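You operate a simulated robot arm through the tools that you are given. There is no shell and no other tool.

You are at the controls of a simulated robot arm. One attempt, no reset.

JOB
Let the tyre on the stand down to the figure on its rim, then unscrew the red nut.
Fine: hang the nozzle back first; nut on the workbench.

It is judged by the outcome, as a careful person would: the job done as asked, and still so three seconds after it is handed in. It fails if anything else is knocked over, pushed out of place, dropped, spilled or broken.

ROBOT AND FRAMES
A 6-joint arm with a two-finger gripper, fixed in place. Base frame: the origin is at the foot of the arm, x ahead of it, y to its left, z up; the work surface is at about z = 880. Lengths are in mm, angles in rad, forces in N, time in s.
Its first joint turns from -2.897 to 2.897 rad. Payload 1.71 kg.
The tool frame sits at the grasp point between the pads (the TCP): z along the fingers, y along the line on which they close. The tips reach 20 mm beyond it. The gripper opens to 96 mm. The gripper's body begins 113 mm behind the TCP.
Orientation is told as [roll, pitch, yaw] about the base's x, y, z axes, in that order, counted from this pose: with the fingers straight down and closing along the base's y, the tool's x points along the base's -x, its y along +y and its z along -z.

CONTROLS
- The arm moves only by the tool send_rows. Its argument "commands" is a list that holds one entry, the list of rows, each a list of 6 numbers: the shift along the base's x, y, z in mm, then the turn, a rotation vector about the base's x, y, z in rad. In form: [[[tx, ty, tz, ax, ay, az], ...]]. A call has 1 to 20 rows; each row is the pose to reach, as a shift and turn from the pose commanded when the call began. "hand" is the gripper command, from -1 (fully open) to 1 (shut), values between in proportion, set as the call begins (left out, the last holds). Rows are played at 5 a second. More than 50 mm and 0.15 rad between two rows, or a gripper value outside its range, and nothing of the call is played. Where a pose cannot be reached the arm comes as near as it can. A force on the tool above 70 N (or 10 N above the force at the start of the call, whichever is more), or a blocked arm, ends the call early, and 0.2 s more pass. The fingers move at their own pace (about 45 mm/s each) and stop on an object; they squeeze with about 33 N. The grip force told is the motor's: it shows also when the fingers shut on nothing. Time passes only in rows, and 0.2 s behind the last, so rows that repeat a pose let the fingers close. It gives the time, the measured TCP pose, the force on the tool (base axes), the opening and the grip force at its end, in the units of the frame above (readings bear some noise), with the torque about the TCP (base axes, N m) and any sound that the robot's microphone picked up, and new pictures: "show" is both (left out), scene, wrist or none.
- Cameras (640 x 400 px; columns grow to the right, rows downward): "scene" is fixed at [50, -650.1, 1530.4]; the picture's right is [0.74, -0.67, 0.00], its down [-0.32, -0.35, -0.88] and it looks along [0.59, 0.65, -0.48] (base axes); focal length 248 px, centre (320, 200). "wrist" rides on the gripper at [66, 14, -145] in the tool frame; the picture's right is [-0.21, 0.98, 0.00], its down [-0.88, -0.18, -0.45] and it looks along [-0.44, -0.09, 0.90] (tool axes); focal length 275 px, centre (320, 200). There is no depth. A picture from a camera that has moved, and an enlarged one, comes with that camera's place and axes in the base frame and with its lens.
- raise_lower(by): slides the trunk up (or, below 0, down) by that many mm; the arm rides with it, the base frame stays. It gives what a move gives, with no picture.
- inspect(camera, box): a new picture of the part [left, top, right, bottom] of that camera's present view, enlarged. It takes no simulated time.
- sign_off(): hands the job in; it is judged then, once.

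Nothing tells you positions but the pictures and the camera data. Unless the task says otherwise, let go and move clear before handing in.

The tools are called after ">>>" as a command line: name --argument value ..., lists and objects as JSON in quotes. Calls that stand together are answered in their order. send_rows: Moves the arm, as the interface text tells. Its arguments: {"type":"object","properties":{"commands":{"type":"array","items":{"type":"array","items":{"type":"array","items":{"type":"number"}}}},"hand":{"type":"number"},"show":{"type":"string","enum":["both","scene","wrist","none"]}},"required":["commands"]} The other tools are called the same way: raise_lower (by) slides the trunk up or down; inspect (camera, box) takes an enlarged picture of a part of a camera's view; sign_off () hands the job in.

At the start:

```text
t: 0.0
position: [551.6, -188.6, 1452.8]
tcp_rot: [0.0, 0.001, 0.0]
force: [0.5, 1.2, 0.5]
ft_torque: [0.01, -0.02, -0.02]
gripper_width: 95.8
grasp_force: 0.0
trunk travel left (down, up): [-225.0, 165.0]
```

scene: 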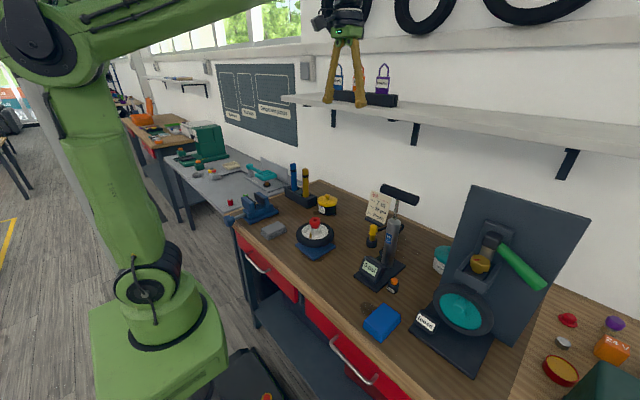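
wrist: 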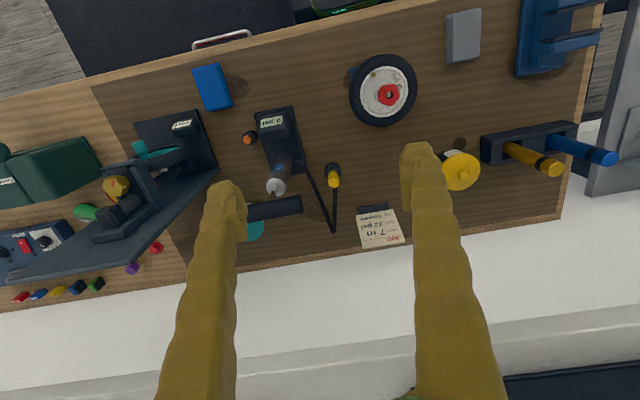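

I see a workbench with a small tyre on a stand (red nut in its middle), a floor pump with a gauge, a hose and a yellow nozzle, a card and other items. First I enlarge the views to read the figures.

>>> inspect --camera "scene" --box '[270, 200, 350, 270]'

>>> inspect --camera "scene" --box '[340, 170, 440, 300]'

>>> inspect --camera "wrist" --box '[330, 40, 440, 140]'

>>> inspect --camera "wrist" --box '[230, 90, 420, 250]'

```text
5.71 times, centred on (310, 235) of scene
camera zoom: at [50.0, -650.1, 1530.4], right [0.74, -0.67, 0.0], down [-0.32, -0.35, -0.88], along [0.59, 0.65, -0.48], focal length 1415 px, centre (377, 0)
```

zoom: 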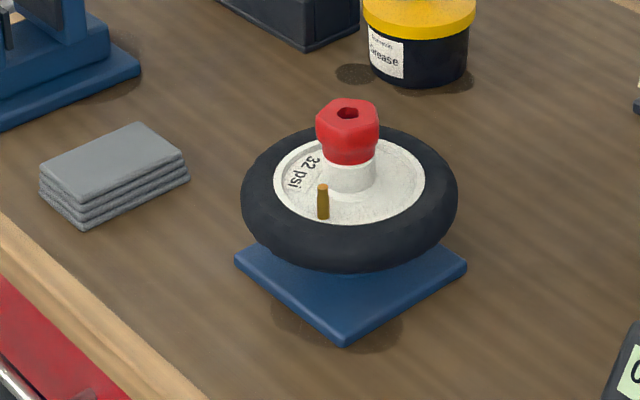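

```text
3.08 times, centred on (390, 235) of scene
camera zoom: at [50.0, -650.1, 1530.4], right [0.74, -0.67, 0.0], down [-0.32, -0.35, -0.88], along [0.59, 0.65, -0.48], focal length 762 px, centre (105, 92)
```

zoom: 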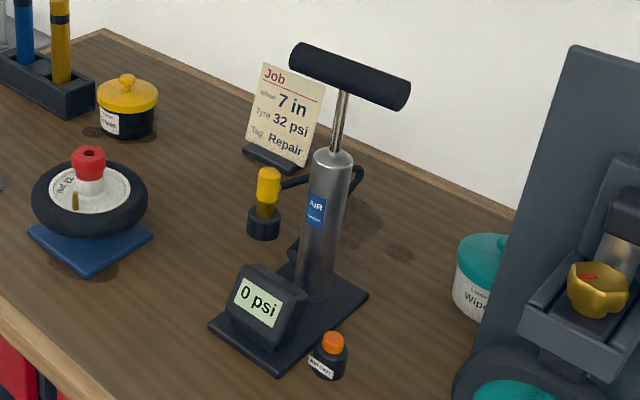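

```text
4.00 times, centred on (385, 90) of wrist
camera zoom: at [485.8, -174.7, 1597.6], right [0.21, 0.98, 0.0], down [0.88, -0.18, 0.44], along [0.43, -0.09, -0.9], focal length 1101 px, centre (60, 640)
```

zoom: 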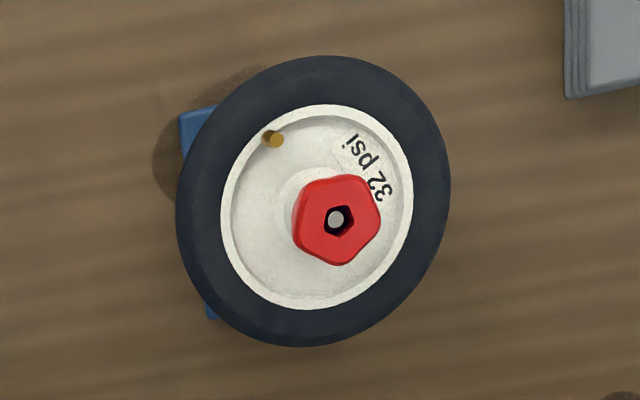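

```text
2.50 times, centred on (325, 170) of wrist
camera zoom: at [485.8, -174.7, 1597.6], right [0.21, 0.98, 0.0], down [0.88, -0.18, 0.44], along [0.43, -0.09, -0.9], focal length 688 px, centre (308, 275)
```

zoom: 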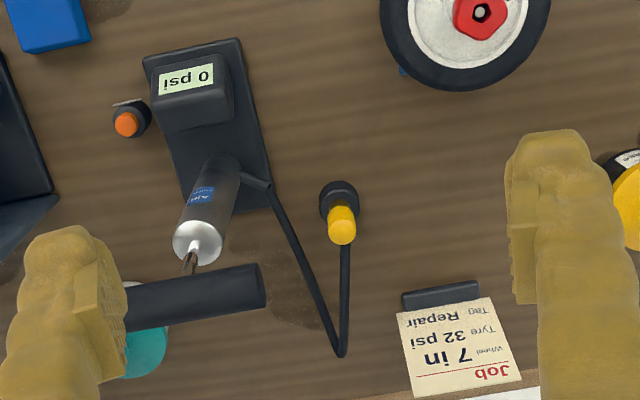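

The rim and job card both read 32 psi. I place the nut near (565, -53, 1020) and the yellow nozzle near (748, -194, 945), hanging in a dark holder by the pump. Next I go closer over the tyre for a better look.

>>> send_rows --commands '[[[0, 25, -40, 0, 0, 0], [-5, 50, -80, 0, 0, 0], [-5, 75, -120, 0, 0, 0], [-10, 100, -160, 0, 0, 0], [-10, 128, -200, 0, 0, 0], [-10, 128, -200, 0, 0, 0]]]' --hand -1

```text
t: 1.4
position: [518.5, -59.8, 1260.8]
tcp_rot: [0.0, -0.018, 0.001]
force: [-0.8, 0.3, 0.2]
ft_torque: [0.0, -0.1, -0.02]
gripper_width: 96.1
grasp_force: 0.1
trunk travel left (down, up): [-225.0, 165.0]
camera wrist: at [449.5, -47.4, 1404.5], right [0.21, 0.98, 0.0], down [0.87, -0.18, 0.46], along [0.45, -0.09, -0.89], focal length 275 px, centre (320, 200)
```

scene: 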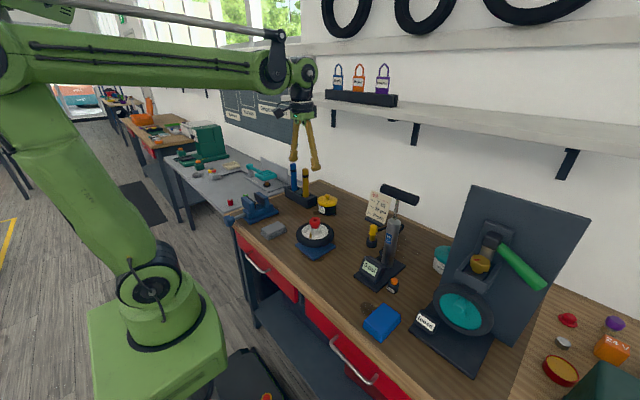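
wrist: 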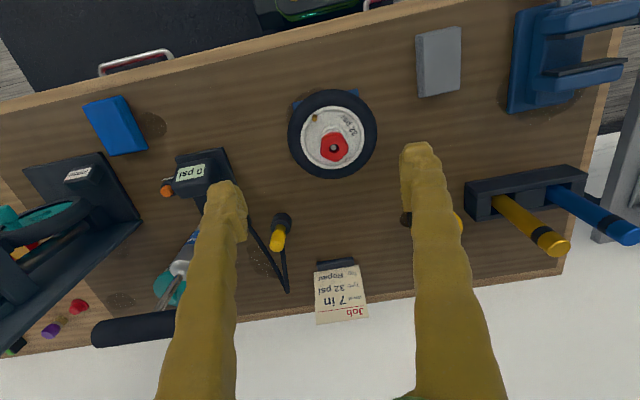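

The arm may still be settling, or it may be short of a reachable pose. I hold still and check the pose.

>>> send_rows --commands '[[[0, 0, 0, 0, 0, 0], [0, 0, 0, 0, 0, 0], [0, 0, 0, 0, 0, 0]]]' --show "none"

>>> inspect --camera "wrist" --box '[270, 70, 400, 190]'

>>> inspect --camera "wrist" --box '[150, 120, 330, 300]'

```text
t: 2.2
position: [520.1, -61.8, 1260.2]
tcp_rot: [-0.001, -0.013, -0.001]
force: [-1.3, 0.1, 1.3]
ft_torque: [0.0, -0.12, 0.0]
gripper_width: 96.1
grasp_force: 0.0
trunk travel left (down, up): [-225.0, 165.0]
```

```text
3.33 times, centred on (335, 130) of wrist
camera zoom: at [452.9, -47.9, 1403.7], right [0.21, 0.98, 0.0], down [0.87, -0.18, 0.46], along [0.45, -0.09, -0.89], focal length 918 px, centre (270, 433)
```

zoom: 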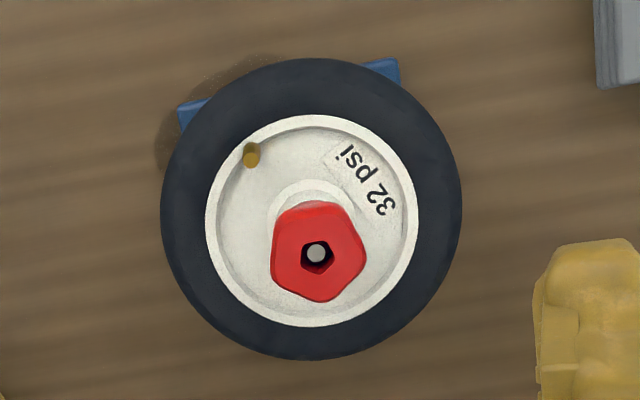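

```text
2.22 times, centred on (240, 210) of wrist
camera zoom: at [452.9, -47.9, 1403.7], right [0.21, 0.98, 0.0], down [0.87, -0.18, 0.46], along [0.45, -0.09, -0.89], focal length 612 px, centre (498, 178)
```

zoom: 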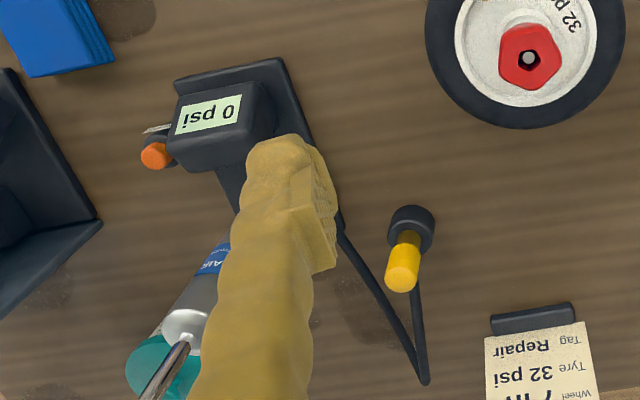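

I place the valve tip near (528, -71, 981), the nut top near (568, -49, 1013), and the nozzle top near (746, -192, 977). I zoom in on the nozzle and hose before grasping.

>>> inspect --camera "scene" --box '[355, 210, 405, 255]'

>>> inspect --camera "wrist" --box '[230, 190, 330, 300]'

>>> inspect --camera "scene" --box '[290, 205, 345, 265]'

```text
8.89 times, centred on (380, 232) of scene
camera zoom: at [50.0, -650.1, 1530.4], right [0.74, -0.67, 0.0], down [-0.32, -0.35, -0.88], along [0.59, 0.65, -0.48], focal length 2201 px, centre (-213, -89)
```

zoom: 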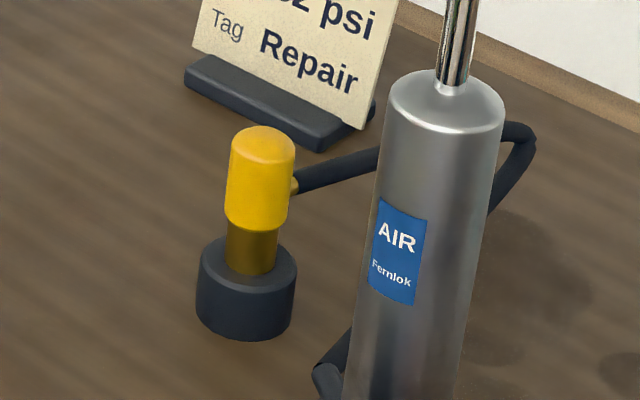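

```text
3.64 times, centred on (280, 245) of wrist
camera zoom: at [452.9, -47.9, 1403.7], right [0.21, 0.98, 0.0], down [0.87, -0.18, 0.46], along [0.45, -0.09, -0.89], focal length 1001 px, centre (466, 36)
```

zoom: 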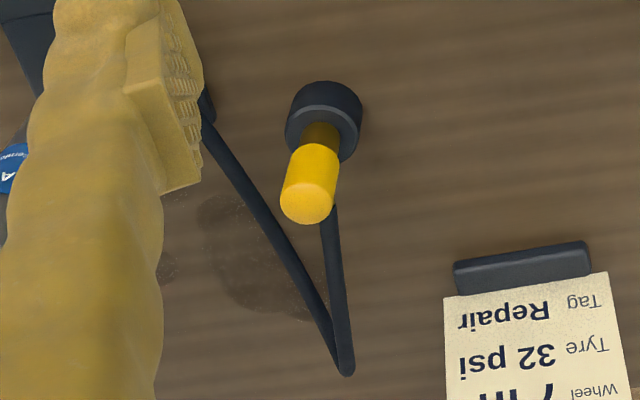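

```text
6.67 times, centred on (318, 235) of scene
camera zoom: at [50.0, -650.1, 1530.4], right [0.74, -0.67, 0.0], down [-0.32, -0.35, -0.88], along [0.59, 0.65, -0.48], focal length 1651 px, centre (337, -33)
```

zoom: 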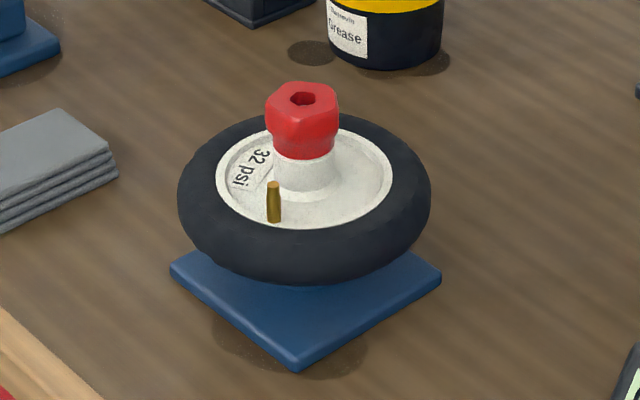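

The nozzle is upright: a yellow cap about 29 mm wide at z 937–975, a brass collar, and a black holder below. The hose leaves toward +x, so closing along y works. The pump cylinder is near (682, -308) and its handle starts at y of about -248, so I approach from the +y side.

>>> send_rows --commands '[[[34, -22, -17, 0, 0, 0], [68, -44, -34, 0, 0, 0], [102, -66, -51, 0, 0, 0], [136, -88, -68, 0, 0, 0], [170, -110, -85, 0, 0, 0], [202, -134, -103, 0, 0, 0], [202, -134, -103, 0, 0, 0]]]' --hand -0.4

```text
t: 3.8
position: [721.6, -194.4, 1155.7]
tcp_rot: [-0.001, -0.013, 0.0]
force: [0.2, -0.7, -0.5]
ft_torque: [0.01, 0.06, 0.0]
gripper_width: 67.1
grasp_force: 0.0
trunk travel left (down, up): [-225.0, 165.0]
camera wrist: at [654.4, -182.1, 1300.1], right [0.21, 0.98, 0.0], down [0.87, -0.18, 0.46], along [0.45, -0.09, -0.89], focal length 275 px, centre (320, 200)
```

scene: 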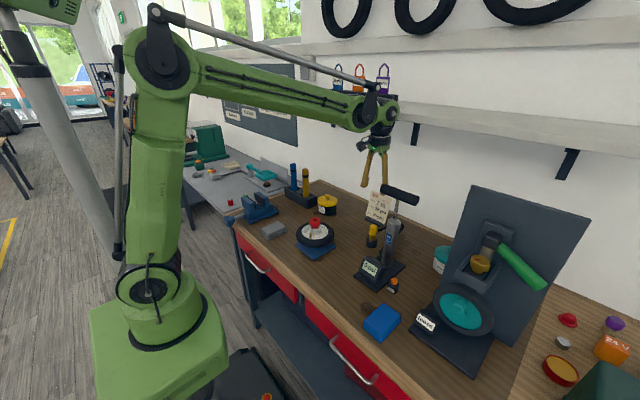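
wrist: 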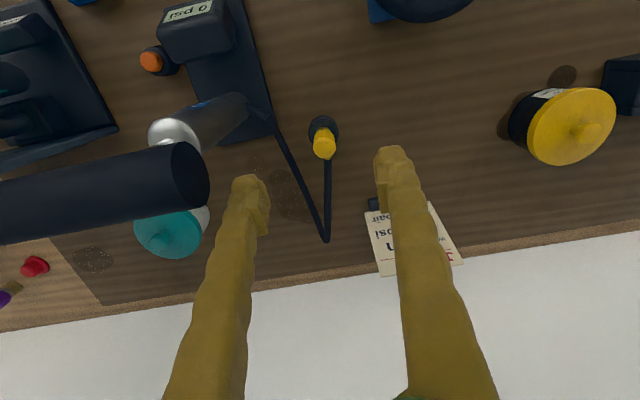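

The nozzle axis comes out at about (744, -195). The measured pose sits about 22 mm short in x of what I commanded, so I correct from the measured pose and lower partway.

>>> send_rows --commands '[[[12, 0, -20, 0, 0, 0], [23, -0.5, -50, 0, 0, 0], [23, -0.5, -85, 0, 0, 0], [23, -0.5, -120, 0, 0, 0], [23, -0.5, -120, 0, 0, 0]]]'

```text
t: 5.0
position: [742.9, -196.1, 1036.8]
tcp_rot: [-0.001, -0.015, 0.001]
force: [0.5, -0.6, -0.3]
ft_torque: [0.01, -0.01, 0.02]
gripper_width: 67.3
grasp_force: 0.1
trunk travel left (down, up): [-225.0, 165.0]
camera wrist: at [674.1, -182.3, 1181.3], right [0.21, 0.98, 0.0], down [0.87, -0.18, 0.46], along [0.45, -0.09, -0.89], focal length 275 px, centre (320, 200)
```

scene: 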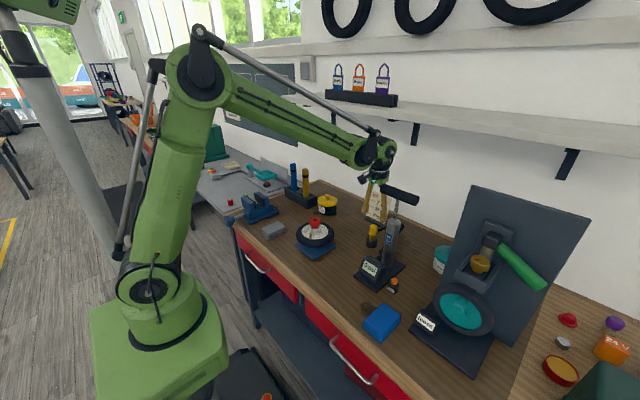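
wrist: 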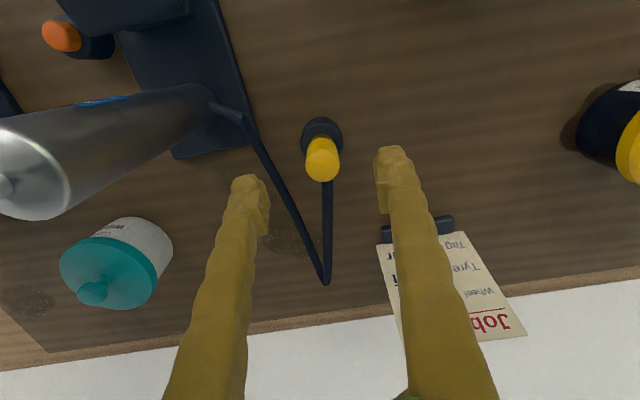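

The nozzle sits centred between the fingers. I lower to grip its cap, keeping the tips above the brass collar.

>>> send_rows --commands '[[[1, 1.5, -20, 0, 0, 0], [1, 1.5, -40, 0, 0, 0], [1, 1.5, -60, 0, 0, 0], [1, 1.5, -75, 0, 0, 0], [1, 1.5, -75, 0, 0, 0]]]'

>>> inspect --camera "scene" --box '[340, 150, 440, 260]'

```text
t: 6.2
position: [744.2, -192.1, 962.5]
tcp_rot: [0.001, -0.016, 0.0]
force: [-0.4, 0.5, -0.1]
ft_torque: [-0.02, 0.01, 0.02]
gripper_width: 67.2
grasp_force: 0.1
trunk travel left (down, up): [-225.0, 165.0]
camera wrist: at [676.5, -178.6, 1106.1], right [0.21, 0.98, 0.0], down [0.87, -0.18, 0.46], along [0.45, -0.09, -0.89], focal length 275 px, centre (320, 200)
```

scene: 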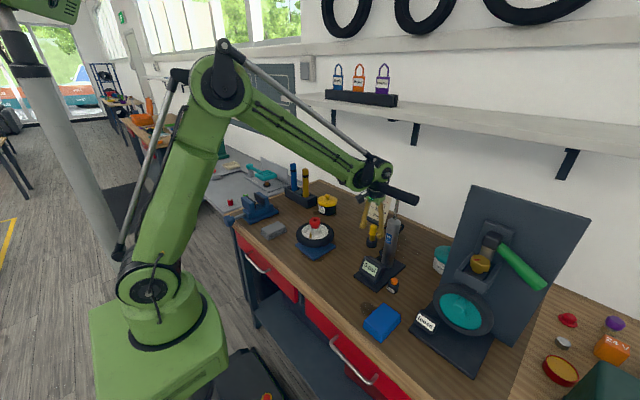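
wrist: 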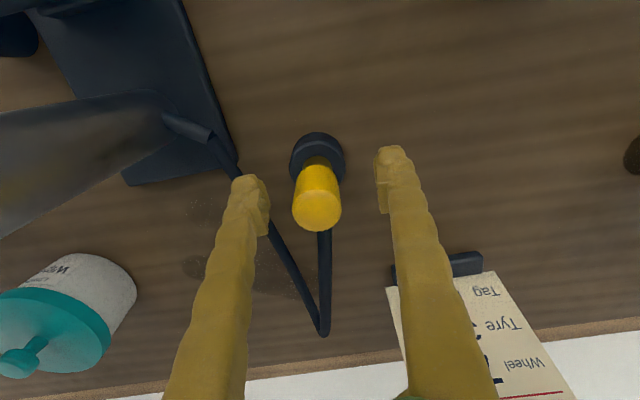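

```text
3.64 times, centred on (390, 205) of scene
camera zoom: at [50.0, -650.1, 1530.4], right [0.74, -0.67, 0.0], down [-0.32, -0.35, -0.88], along [0.59, 0.65, -0.48], focal length 900 px, centre (66, 182)
```

zoom: 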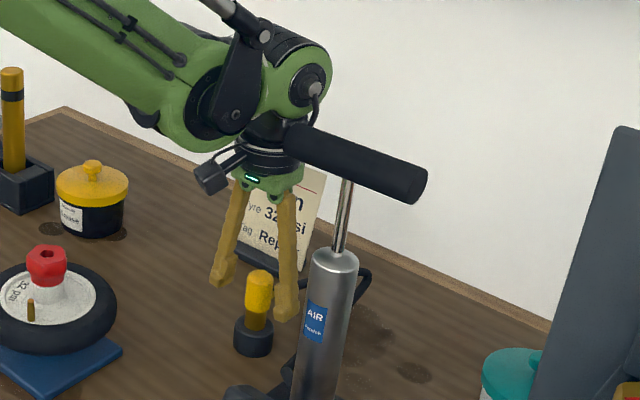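

The nozzle is between the fingers, just 1–2 mm off centre. I make a small correction and close gently.

>>> send_rows --commands '[[[2, -1.5, 0, 0, 0, 0], [2, -1.5, 0, 0, 0, 0]]]' --show "none"

>>> send_rows --commands '[[[0, 0, 0, 0, 0, 0], [0, 0, 0, 0, 0, 0], [0, 0, 0, 0, 0, 0], [0, 0, 0, 0, 0, 0], [0, 0, 0, 0, 0, 0], [0, 0, 0, 0, 0, 0]]]' --hand 1

```text
t: 6.8
position: [745.9, -194.2, 963.3]
tcp_rot: [0.0, -0.013, 0.0]
force: [0.1, -0.1, 1.1]
ft_torque: [0.01, -0.01, 0.0]
gripper_width: 67.3
grasp_force: 0.0
trunk travel left (down, up): [-225.0, 165.0]
```

```text
t: 8.2
position: [746.5, -194.4, 961.7]
tcp_rot: [0.0, -0.013, 0.0]
force: [-0.2, -0.7, -0.1]
ft_torque: [-0.01, 0.02, 0.01]
gripper_width: 26.4
grasp_force: 33.4
trunk travel left (down, up): [-225.0, 165.0]
camera wrist: at [679.0, -180.4, 1106.3], right [0.21, 0.98, 0.0], down [0.87, -0.18, 0.46], along [0.45, -0.09, -0.89], focal length 275 px, centre (320, 200)
```

scene: 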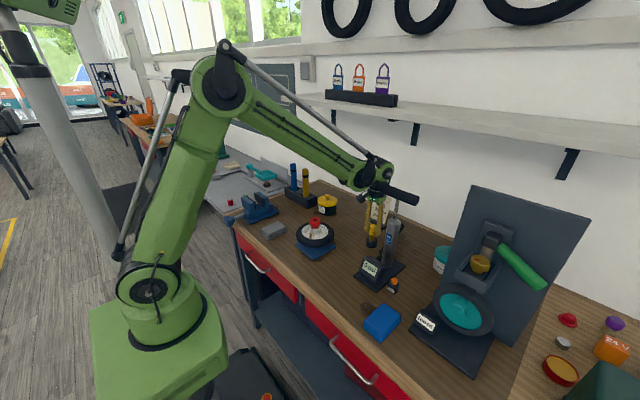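
wrist: 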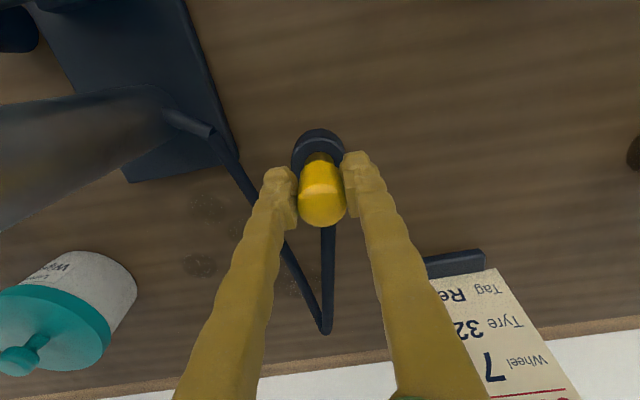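

The nozzle is gripped (26.4 mm wide, 33 N). I note this seat pose, TCP (746.5, -194.4, 961.7), for the return, and lift it straight out.

>>> send_rows --commands '[[[0, 0, 10, 0, 0, 0], [0, 0, 25, 0, 0, 0], [0, 0, 45, 0, 0, 0], [0, 0, 70, 0, 0, 0], [0, 0, 90, 0, 0, 0], [0, 0, 90, 0, 0, 0]]]'

>>> inspect --camera "scene" --box '[340, 150, 440, 260]'

```text
t: 9.6
position: [748.2, -195.3, 1053.8]
tcp_rot: [0.0, -0.014, -0.001]
force: [-0.3, 0.1, -0.9]
ft_torque: [-0.02, 0.04, 0.02]
gripper_width: 26.4
grasp_force: 33.2
trunk travel left (down, up): [-225.0, 165.0]
camera wrist: at [680.1, -180.7, 1197.3], right [0.21, 0.98, 0.0], down [0.87, -0.18, 0.46], along [0.45, -0.09, -0.89], focal length 275 px, centre (320, 200)
```

scene: 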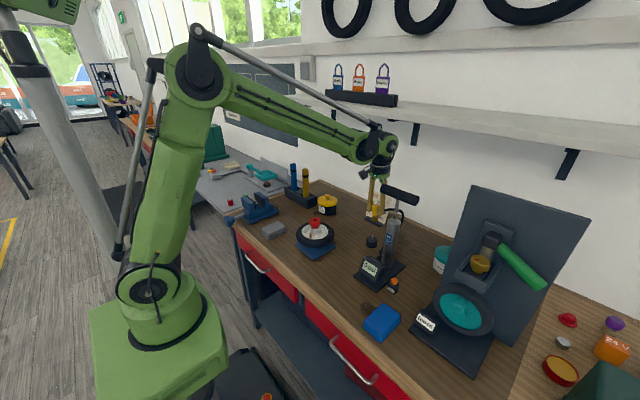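
wrist: 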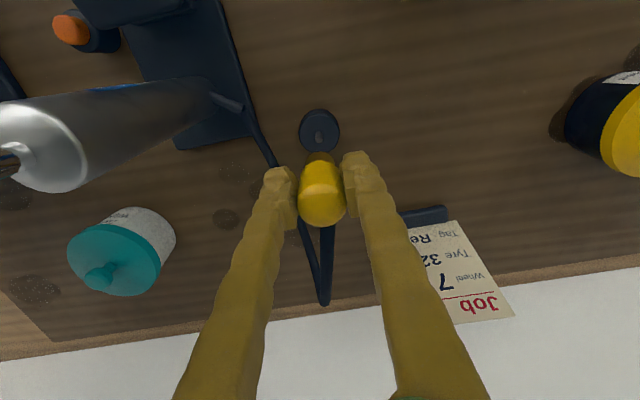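

```text
3.64 times, centred on (390, 205) of scene
camera zoom: at [50.0, -650.1, 1530.4], right [0.74, -0.67, 0.0], down [-0.32, -0.35, -0.88], along [0.59, 0.65, -0.48], focal length 900 px, centre (66, 182)
```

zoom: 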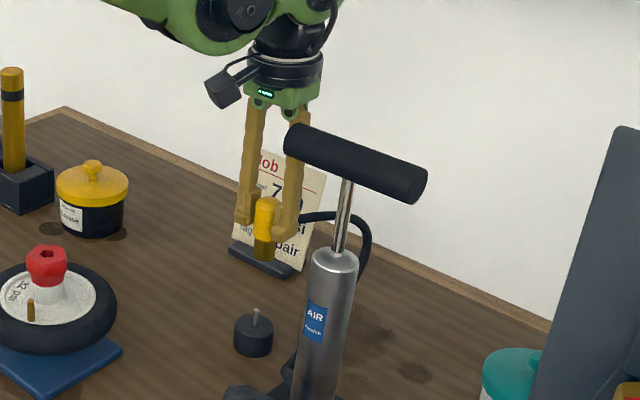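

The nozzle came off a small peg in the holder, so it will seat over the valve the same way; its bottom is about 56 mm below the TCP. I carry it high to a point above the valve.

>>> send_rows --commands '[[[0, 0, 25, 0, 0, 0], [-20, 11, 45, 0, 0, 0], [-60, 34, 45, 0, 0, 0], [-100, 56, 45, 0, 0, 0], [-140, 78, 45, 0, 0, 0], [-180, 101, 45, 0, 0, 0], [-210, 117, 45, 0, 0, 0], [-220, 124, 45, 0, 0, 0], [-220, 124, 45, 0, 0, 0]]]'

>>> inspect --camera "scene" --box '[270, 160, 360, 260]'

>>> inspect --camera "wrist" --box '[260, 90, 400, 230]'

```text
t: 11.6
position: [526.9, -69.7, 1096.5]
tcp_rot: [0.0, -0.014, 0.0]
force: [-0.4, -0.2, -1.7]
ft_torque: [0.0, 0.0, -0.03]
gripper_width: 26.6
grasp_force: 33.0
trunk travel left (down, up): [-225.0, 165.0]
camera wrist: at [460.1, -57.3, 1240.6], right [0.21, 0.98, 0.0], down [0.87, -0.18, 0.46], along [0.45, -0.09, -0.89], focal length 275 px, centre (320, 200)
```

scene: 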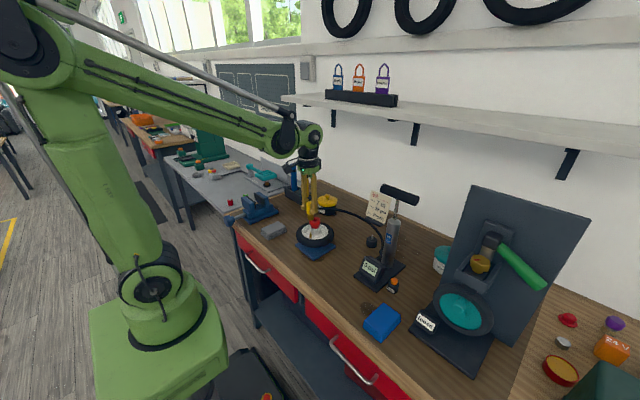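
wrist: 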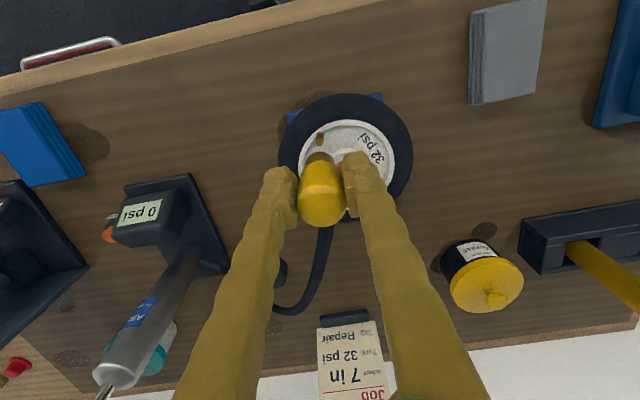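

```text
4.00 times, centred on (315, 210) of scene
camera zoom: at [50.0, -650.1, 1530.4], right [0.74, -0.67, 0.0], down [-0.32, -0.35, -0.88], along [0.59, 0.65, -0.48], focal length 990 px, centre (340, 160)
```

zoom: 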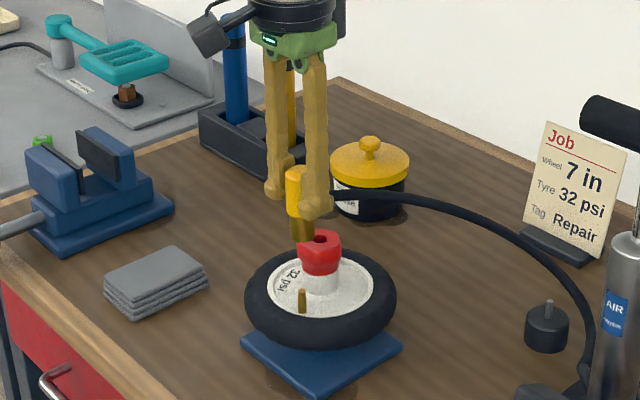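

```text
2.86 times, centred on (330, 160) of wrist
camera zoom: at [460.1, -57.3, 1240.6], right [0.21, 0.98, 0.0], down [0.87, -0.18, 0.46], along [0.45, -0.09, -0.89], focal length 786 px, centre (291, 314)
```

zoom: 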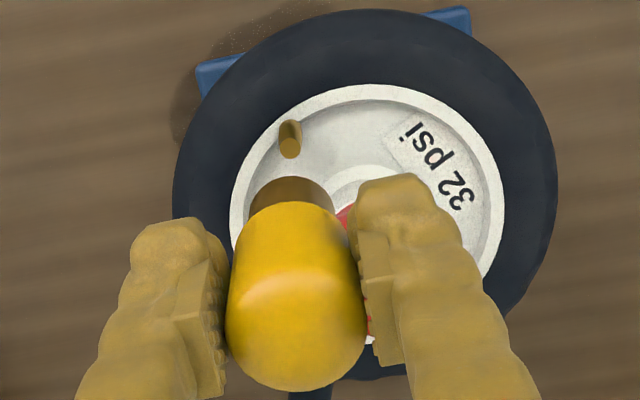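

The nozzle is nearly above the valve; comparing both views it is about 1 mm too far in +x. I lower until the nozzle bottom is just above the tip and re-check.

>>> send_rows --commands '[[[-1.2, -0.3, -20, 0, 0, 0], [-1.2, -0.3, -38, 0, 0, 0], [-1.2, -0.3, -50, 0, 0, 0], [-1.2, -0.3, -50, 0, 0, 0]]]'

>>> inspect --camera "scene" --box '[295, 195, 340, 250]'

>>> inspect --camera "wrist" --box '[270, 100, 370, 220]'

```text
t: 12.6
position: [527.3, -69.4, 1046.5]
tcp_rot: [0.0, -0.014, 0.001]
force: [0.4, 0.2, -1.2]
ft_torque: [-0.03, -0.02, 0.01]
gripper_width: 26.2
grasp_force: 32.8
trunk travel left (down, up): [-225.0, 165.0]
camera wrist: at [459.4, -56.8, 1190.2], right [0.21, 0.98, 0.0], down [0.87, -0.18, 0.46], along [0.45, -0.09, -0.89], focal length 275 px, centre (320, 200)
```

scene: 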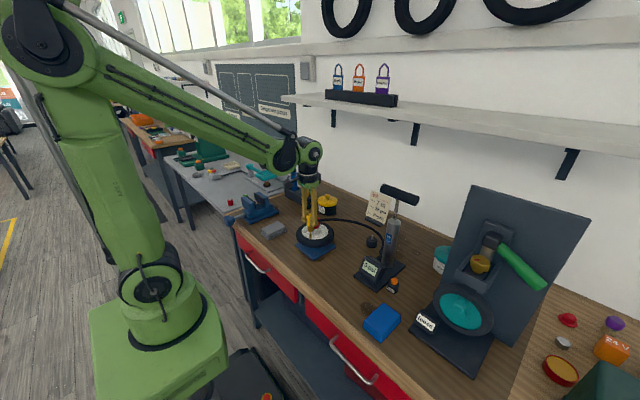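
wrist: 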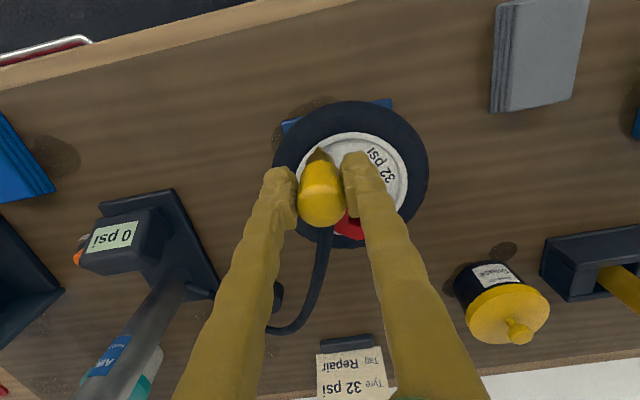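

```text
7.27 times, centred on (318, 222) of scene
camera zoom: at [50.0, -650.1, 1530.4], right [0.74, -0.67, 0.0], down [-0.32, -0.35, -0.88], along [0.59, 0.65, -0.48], focal length 1801 px, centre (338, 36)
```

zoom: 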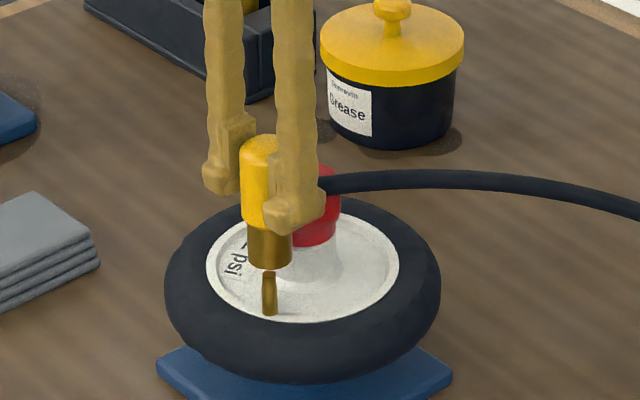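

```text
3.33 times, centred on (320, 160) of wrist
camera zoom: at [459.4, -56.8, 1190.2], right [0.21, 0.98, 0.0], down [0.87, -0.18, 0.46], along [0.45, -0.09, -0.89], focal length 918 px, centre (320, 333)
```

zoom: 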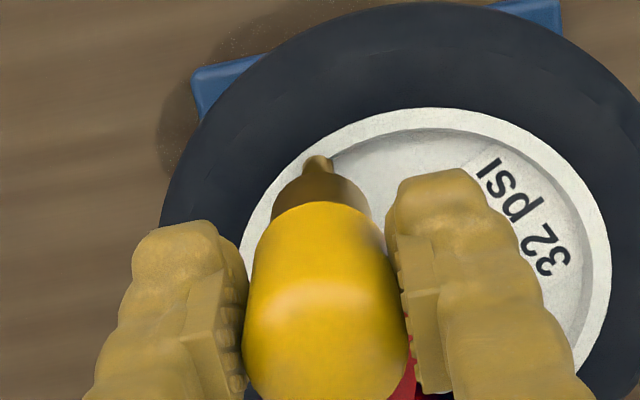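

The nozzle is aligned with the valve to within about 1 mm. I nudge by (-1, -0.5) and lower slowly onto it, watching the force.

>>> send_rows --commands '[[[-1, -0.5, 0, 0, 0, 0], [-1, -0.5, -4, 0, 0, 0], [-1, -0.5, -8, 0, 0, 0], [-1, -0.5, -12, 0, 0, 0], [-1, -0.5, -15, 0, 0, 0], [-1, -0.5, -15, 0, 0, 0]]]'

>>> inspect --camera "scene" --box '[295, 195, 340, 250]'

>>> inspect --camera "scene" --box '[350, 245, 400, 290]'

```text
t: 14.0
position: [525.8, -70.6, 1031.3]
tcp_rot: [0.001, -0.015, -0.001]
force: [0.0, 0.4, -0.7]
ft_torque: [0.02, -0.01, 0.03]
gripper_width: 26.4
grasp_force: 32.8
trunk travel left (down, up): [-225.0, 165.0]
camera wrist: at [458.4, -57.4, 1175.4], right [0.21, 0.98, 0.0], down [0.87, -0.18, 0.46], along [0.45, -0.09, -0.89], focal length 275 px, centre (320, 200)
```

scene: 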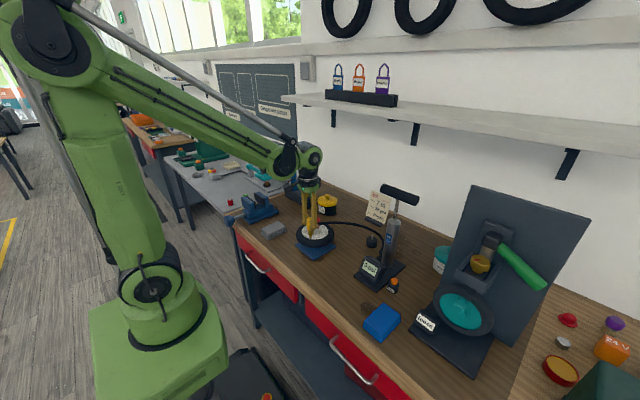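
wrist: 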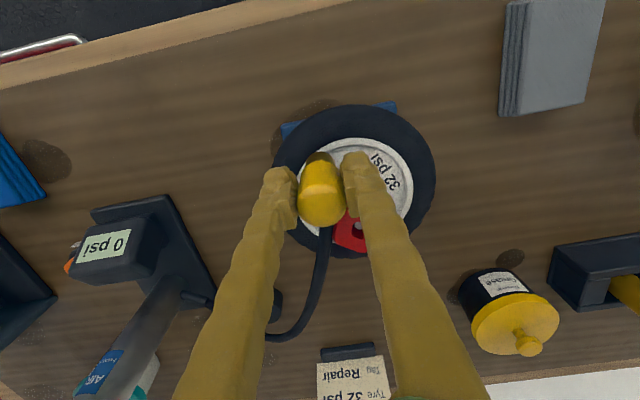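

```text
7.27 times, centred on (318, 222) of scene
camera zoom: at [50.0, -650.1, 1530.4], right [0.74, -0.67, 0.0], down [-0.32, -0.35, -0.88], along [0.59, 0.65, -0.48], focal length 1801 px, centre (338, 36)
```

zoom: 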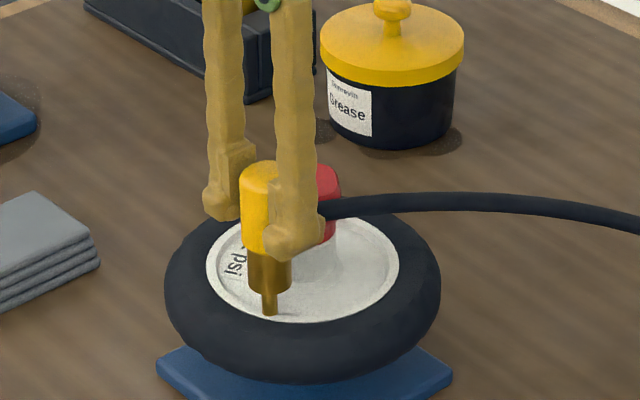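

```text
8.89 times, centred on (375, 268) of scene
camera zoom: at [50.0, -650.1, 1530.4], right [0.74, -0.67, 0.0], down [-0.32, -0.35, -0.88], along [0.59, 0.65, -0.48], focal length 2201 px, centre (-169, -400)
```

zoom: 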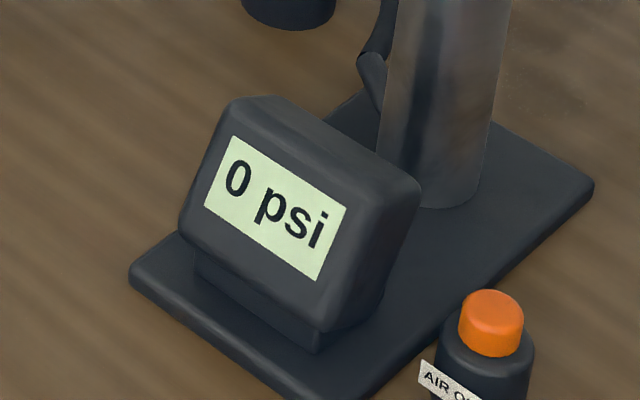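

There's an orange button beside the gauge with a label starting "AIR O…", probably the bleed button. The nozzle isn't fully on the valve yet, so I lower further.

>>> send_rows --commands '[[[0, 0, -3, 0, 0, 0], [0, 0, -6, 0, 0, 0], [0, 0, -9, 0, 0, 0], [0, 0, -9, 0, 0, 0]]]'

>>> inspect --camera "scene" --box '[295, 195, 340, 250]'

>>> inspect --camera "scene" --box '[355, 250, 405, 300]'

```text
t: 15.0
position: [526.0, -70.8, 1022.8]
tcp_rot: [0.0, -0.015, -0.001]
force: [-0.3, -0.2, -2.0]
ft_torque: [-0.04, -0.02, 0.04]
gripper_width: 26.3
grasp_force: 32.8
trunk travel left (down, up): [-225.0, 165.0]
camera wrist: at [457.9, -58.0, 1166.7], right [0.21, 0.98, 0.0], down [0.87, -0.18, 0.46], along [0.45, -0.09, -0.89], focal length 275 px, centre (320, 200)
```

scene: 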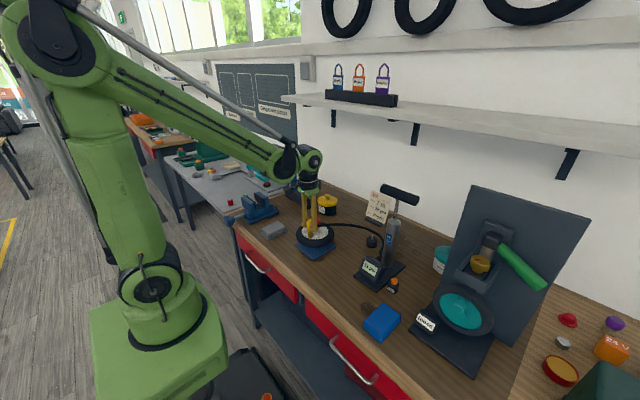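
wrist: 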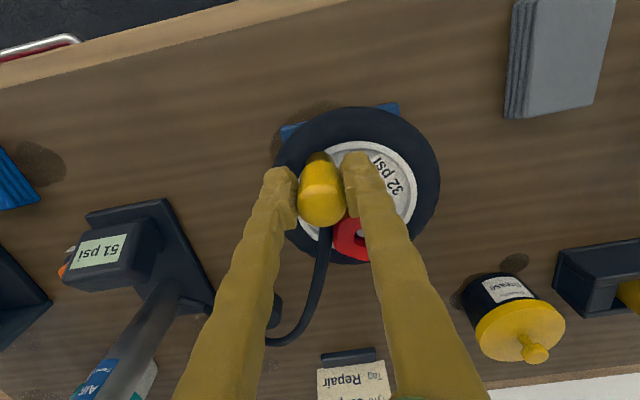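

```text
7.27 times, centred on (318, 222) of scene
camera zoom: at [50.0, -650.1, 1530.4], right [0.74, -0.67, 0.0], down [-0.32, -0.35, -0.88], along [0.59, 0.65, -0.48], focal length 1801 px, centre (338, 36)
```

zoom: 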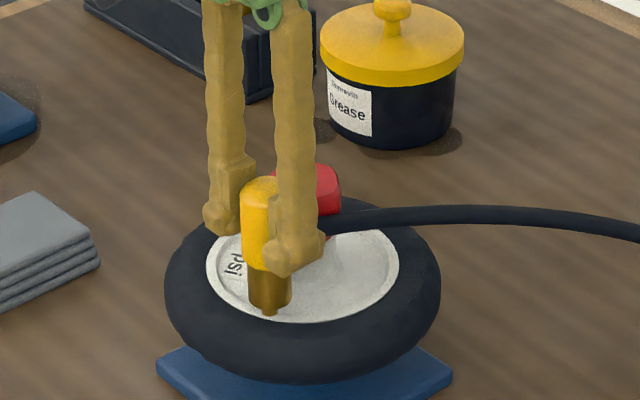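

```text
8.00 times, centred on (380, 275) of scene
camera zoom: at [50.0, -650.1, 1530.4], right [0.74, -0.67, 0.0], down [-0.32, -0.35, -0.88], along [0.59, 0.65, -0.48], focal length 1981 px, centre (-160, -400)
```

zoom: 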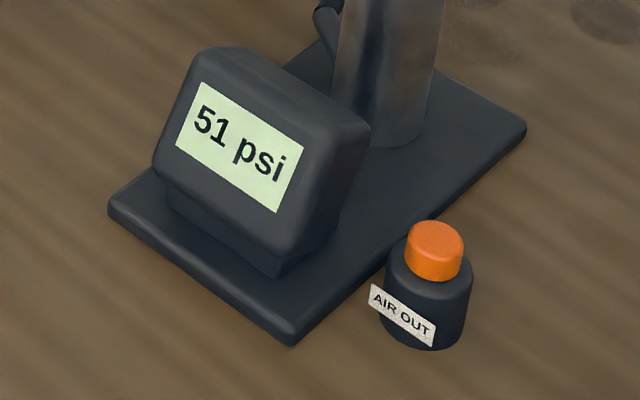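

The gauge now reads 51 psi, so the nozzle is connected, and the button reads "AIR OUT". I seat the nozzle the last few mm before letting go.

>>> send_rows --commands '[[[0, 0, -1.5, 0, 0, 0], [0, 0, -3, 0, 0, 0], [0, 0, -3, 0, 0, 0]]]' --show "none"

>>> inspect --camera "scene" --box '[295, 195, 340, 250]'

```text
t: 15.8
position: [525.3, -70.5, 1019.6]
tcp_rot: [-0.001, -0.013, 0.0]
force: [0.3, -0.1, -1.1]
ft_torque: [-0.01, 0.03, -0.05]
gripper_width: 26.5
grasp_force: 32.3
trunk travel left (down, up): [-225.0, 165.0]
```

```text
7.27 times, centred on (318, 222) of scene
camera zoom: at [50.0, -650.1, 1530.4], right [0.74, -0.67, 0.0], down [-0.32, -0.35, -0.88], along [0.59, 0.65, -0.48], focal length 1801 px, centre (338, 36)
```

zoom: 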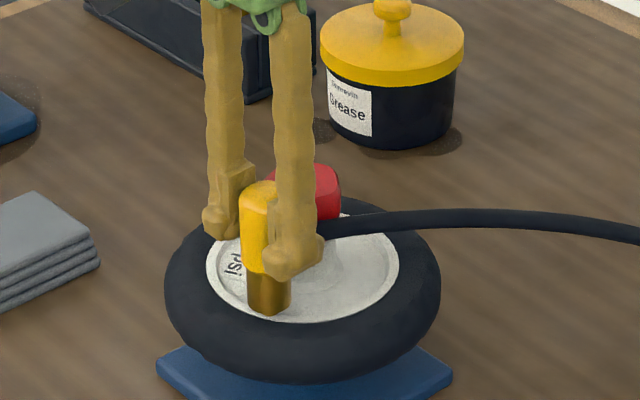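

The nozzle now sits right down on the rim. I open the fingers only partway, because the nut is close, and watch whether it stays put.

>>> send_rows --commands '[[[0, 0, 0, 0, 0, 0], [0, 0, 0, 0, 0, 0], [0, 0, 0, 0, 0, 0], [0, 0, 0, 0, 0, 0]]]' --hand 0

>>> inspect --camera "scene" --box '[295, 195, 340, 250]'

>>> inspect --camera "scene" --box '[355, 250, 405, 300]'

```text
t: 16.8
position: [526.3, -70.4, 1019.3]
tcp_rot: [0.0, -0.013, 0.0]
force: [0.0, 0.7, 0.1]
ft_torque: [0.03, 0.0, 0.02]
gripper_width: 47.8
grasp_force: 0.0
trunk travel left (down, up): [-225.0, 165.0]
camera wrist: at [457.7, -57.4, 1163.9], right [0.21, 0.98, 0.0], down [0.87, -0.18, 0.46], along [0.45, -0.09, -0.89], focal length 275 px, centre (320, 200)
```

scene: 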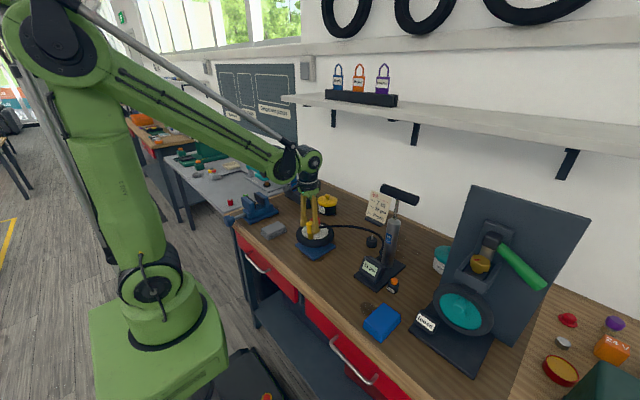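
wrist: 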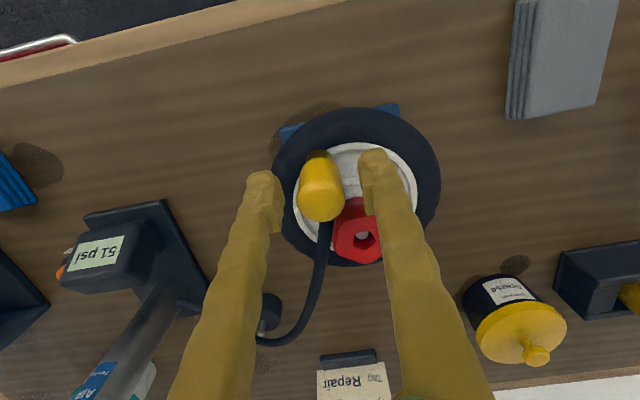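

```text
7.27 times, centred on (318, 222) of scene
camera zoom: at [50.0, -650.1, 1530.4], right [0.74, -0.67, 0.0], down [-0.32, -0.35, -0.88], along [0.59, 0.65, -0.48], focal length 1801 px, centre (338, 36)
```

zoom: 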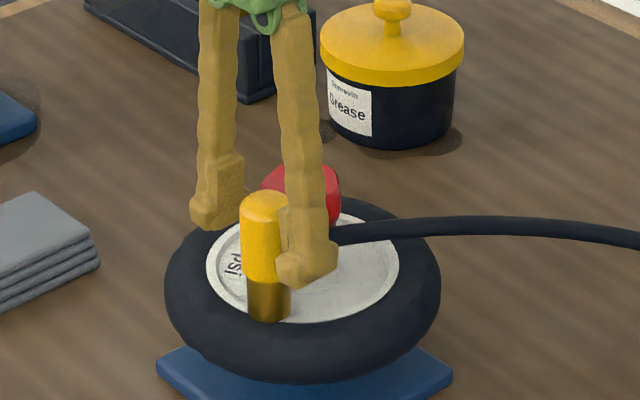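

```text
8.00 times, centred on (380, 275) of scene
camera zoom: at [50.0, -650.1, 1530.4], right [0.74, -0.67, 0.0], down [-0.32, -0.35, -0.88], along [0.59, 0.65, -0.48], focal length 1981 px, centre (-160, -400)
```

zoom: 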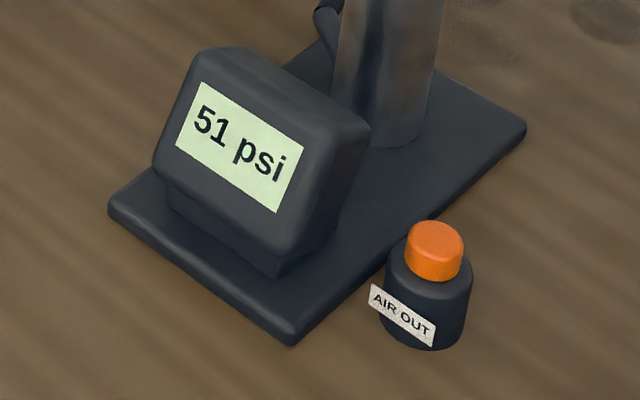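

The nozzle stays seated and the gauge holds 51 psi. I rise straight up, then close the fingers and move over toward the AIR OUT button near (612, -384, 925), tilting the tool so the wrist stays clear of the pump handle.

>>> send_rows --commands '[[[0, 0, 20, 0, 0, 0], [0, 0, 50, 0, 0, 0], [0, 0, 90, 0, 0, 0], [0, 0, 130, 0, 0, 0]]]' --show "none"

>>> send_rows --commands '[[[5, -35, 0, 0, 0, 0], [10, -75, 0, 0, 0, 0], [20, -120, 0, 0, -0.05, 0], [30, -165, 0, 0, -0.1, 0], [40, -210, 0, 0, -0.15, 0], [50, -255, 0, 0, -0.2, 0], [60, -300, 0, 0, -0.25, 0], [66, -314, 0, 0, -0.29, 0], [66, -314, 0, 0, -0.29, 0]]]' --hand 1

```text
t: 17.8
position: [526.8, -70.8, 1151.6]
tcp_rot: [0.0, -0.013, 0.001]
force: [0.4, 0.2, 0.1]
ft_torque: [0.01, 0.03, 0.02]
gripper_width: 48.1
grasp_force: 0.0
trunk travel left (down, up): [-225.0, 165.0]
```

```text
t: 19.8
position: [590.9, -383.4, 1151.4]
tcp_rot: [-0.001, -0.303, 0.0]
force: [0.0, -0.3, 0.1]
ft_torque: [0.02, 0.0, -0.01]
gripper_width: 0.2
grasp_force: 30.0
trunk travel left (down, up): [-225.0, 165.0]
camera wrist: at [485.6, -371.3, 1269.5], right [0.2, 0.98, 0.06], down [0.7, -0.18, 0.69], along [0.68, -0.09, -0.72], focal length 275 px, centre (320, 200)
```

scene: 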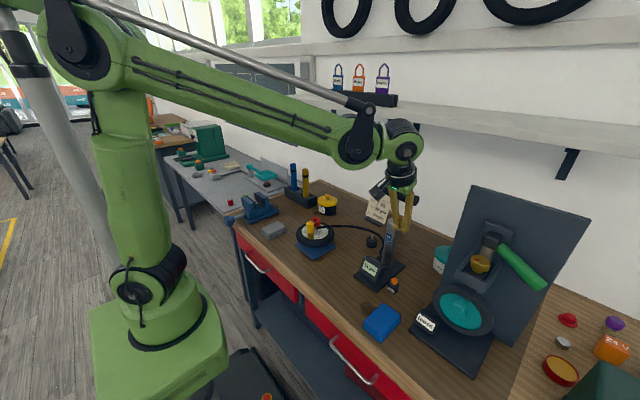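
wrist: 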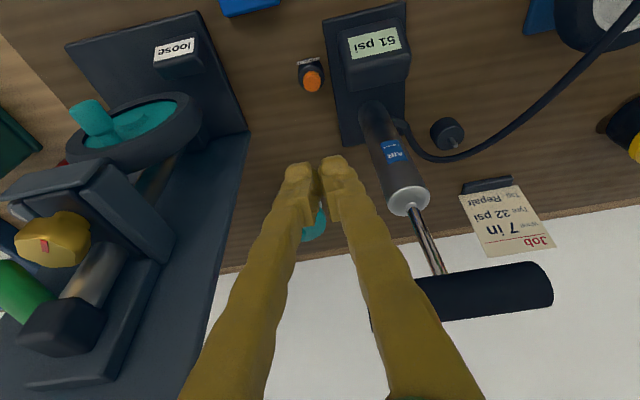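

The button comes out at about (610, -384.5, 926), and the gauge is readable in the wrist view. I lower the closed fingertips to just above the button.

>>> send_rows --commands '[[[10, -1, -40, 0, 0, 0], [19, -1, -80, 0, 0, 0], [19, -1, -120, 0, 0, 0], [19, -1, -155, 0, 0, 0], [19, -1, -184, 0, 0, 0], [19, -1, -184, 0, 0, 0]]]'

>>> inspect --camera "scene" --box '[350, 240, 410, 300]'

>>> inspect --camera "wrist" --box '[260, 60, 460, 220]'

```text
t: 21.2
position: [609.3, -385.5, 966.7]
tcp_rot: [0.001, -0.305, 0.0]
force: [-0.2, -0.1, 1.2]
ft_torque: [0.02, 0.04, 0.03]
gripper_width: 0.0
grasp_force: 29.9
trunk travel left (down, up): [-225.0, 165.0]
camera wrist: at [504.4, -372.0, 1084.5], right [0.2, 0.98, 0.06], down [0.7, -0.18, 0.69], along [0.68, -0.09, -0.72], focal length 275 px, centre (320, 200)
```

scene: 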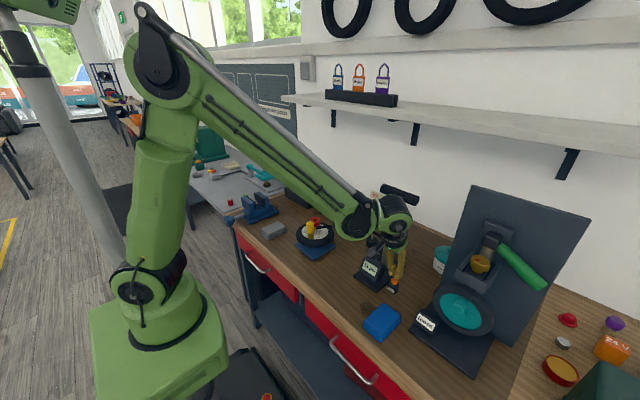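
wrist: 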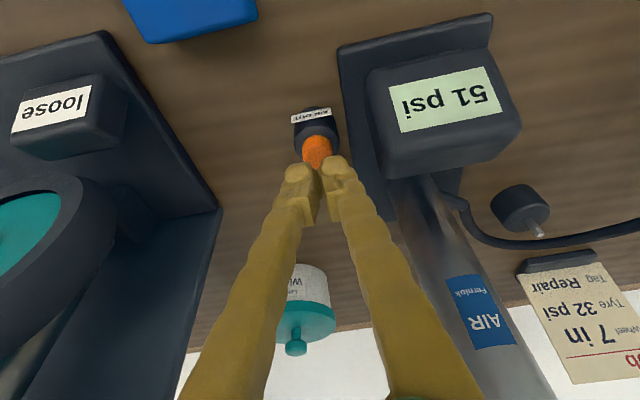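

```text
6.67 times, centred on (380, 270) of scene
camera zoom: at [50.0, -650.1, 1530.4], right [0.74, -0.67, 0.0], down [-0.32, -0.35, -0.88], along [0.59, 0.65, -0.48], focal length 1651 px, centre (-80, -267)
```

zoom: 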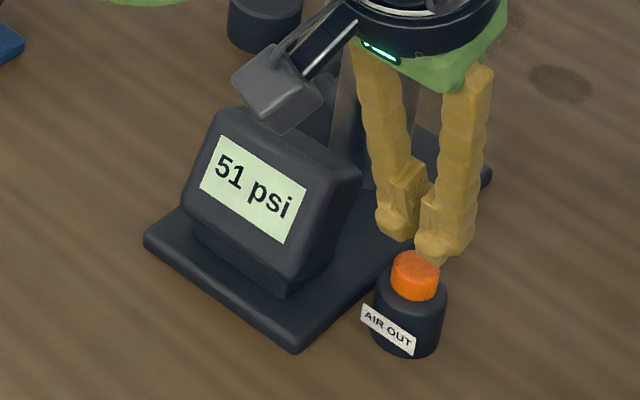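

```text
2.50 times, centred on (360, 140) of wrist
camera zoom: at [504.4, -372.0, 1084.5], right [0.2, 0.98, 0.06], down [0.7, -0.18, 0.69], along [0.68, -0.09, -0.72], focal length 688 px, centre (220, 350)
```

zoom: 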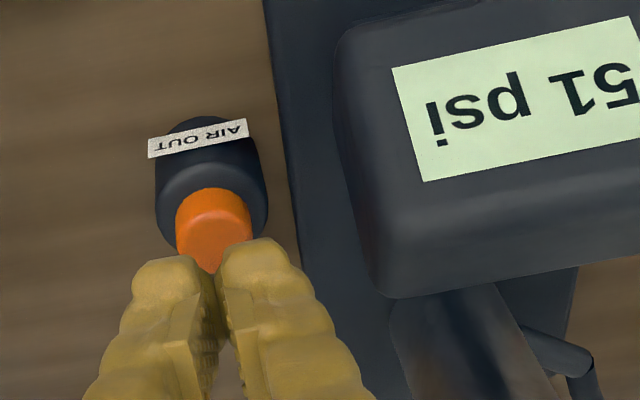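

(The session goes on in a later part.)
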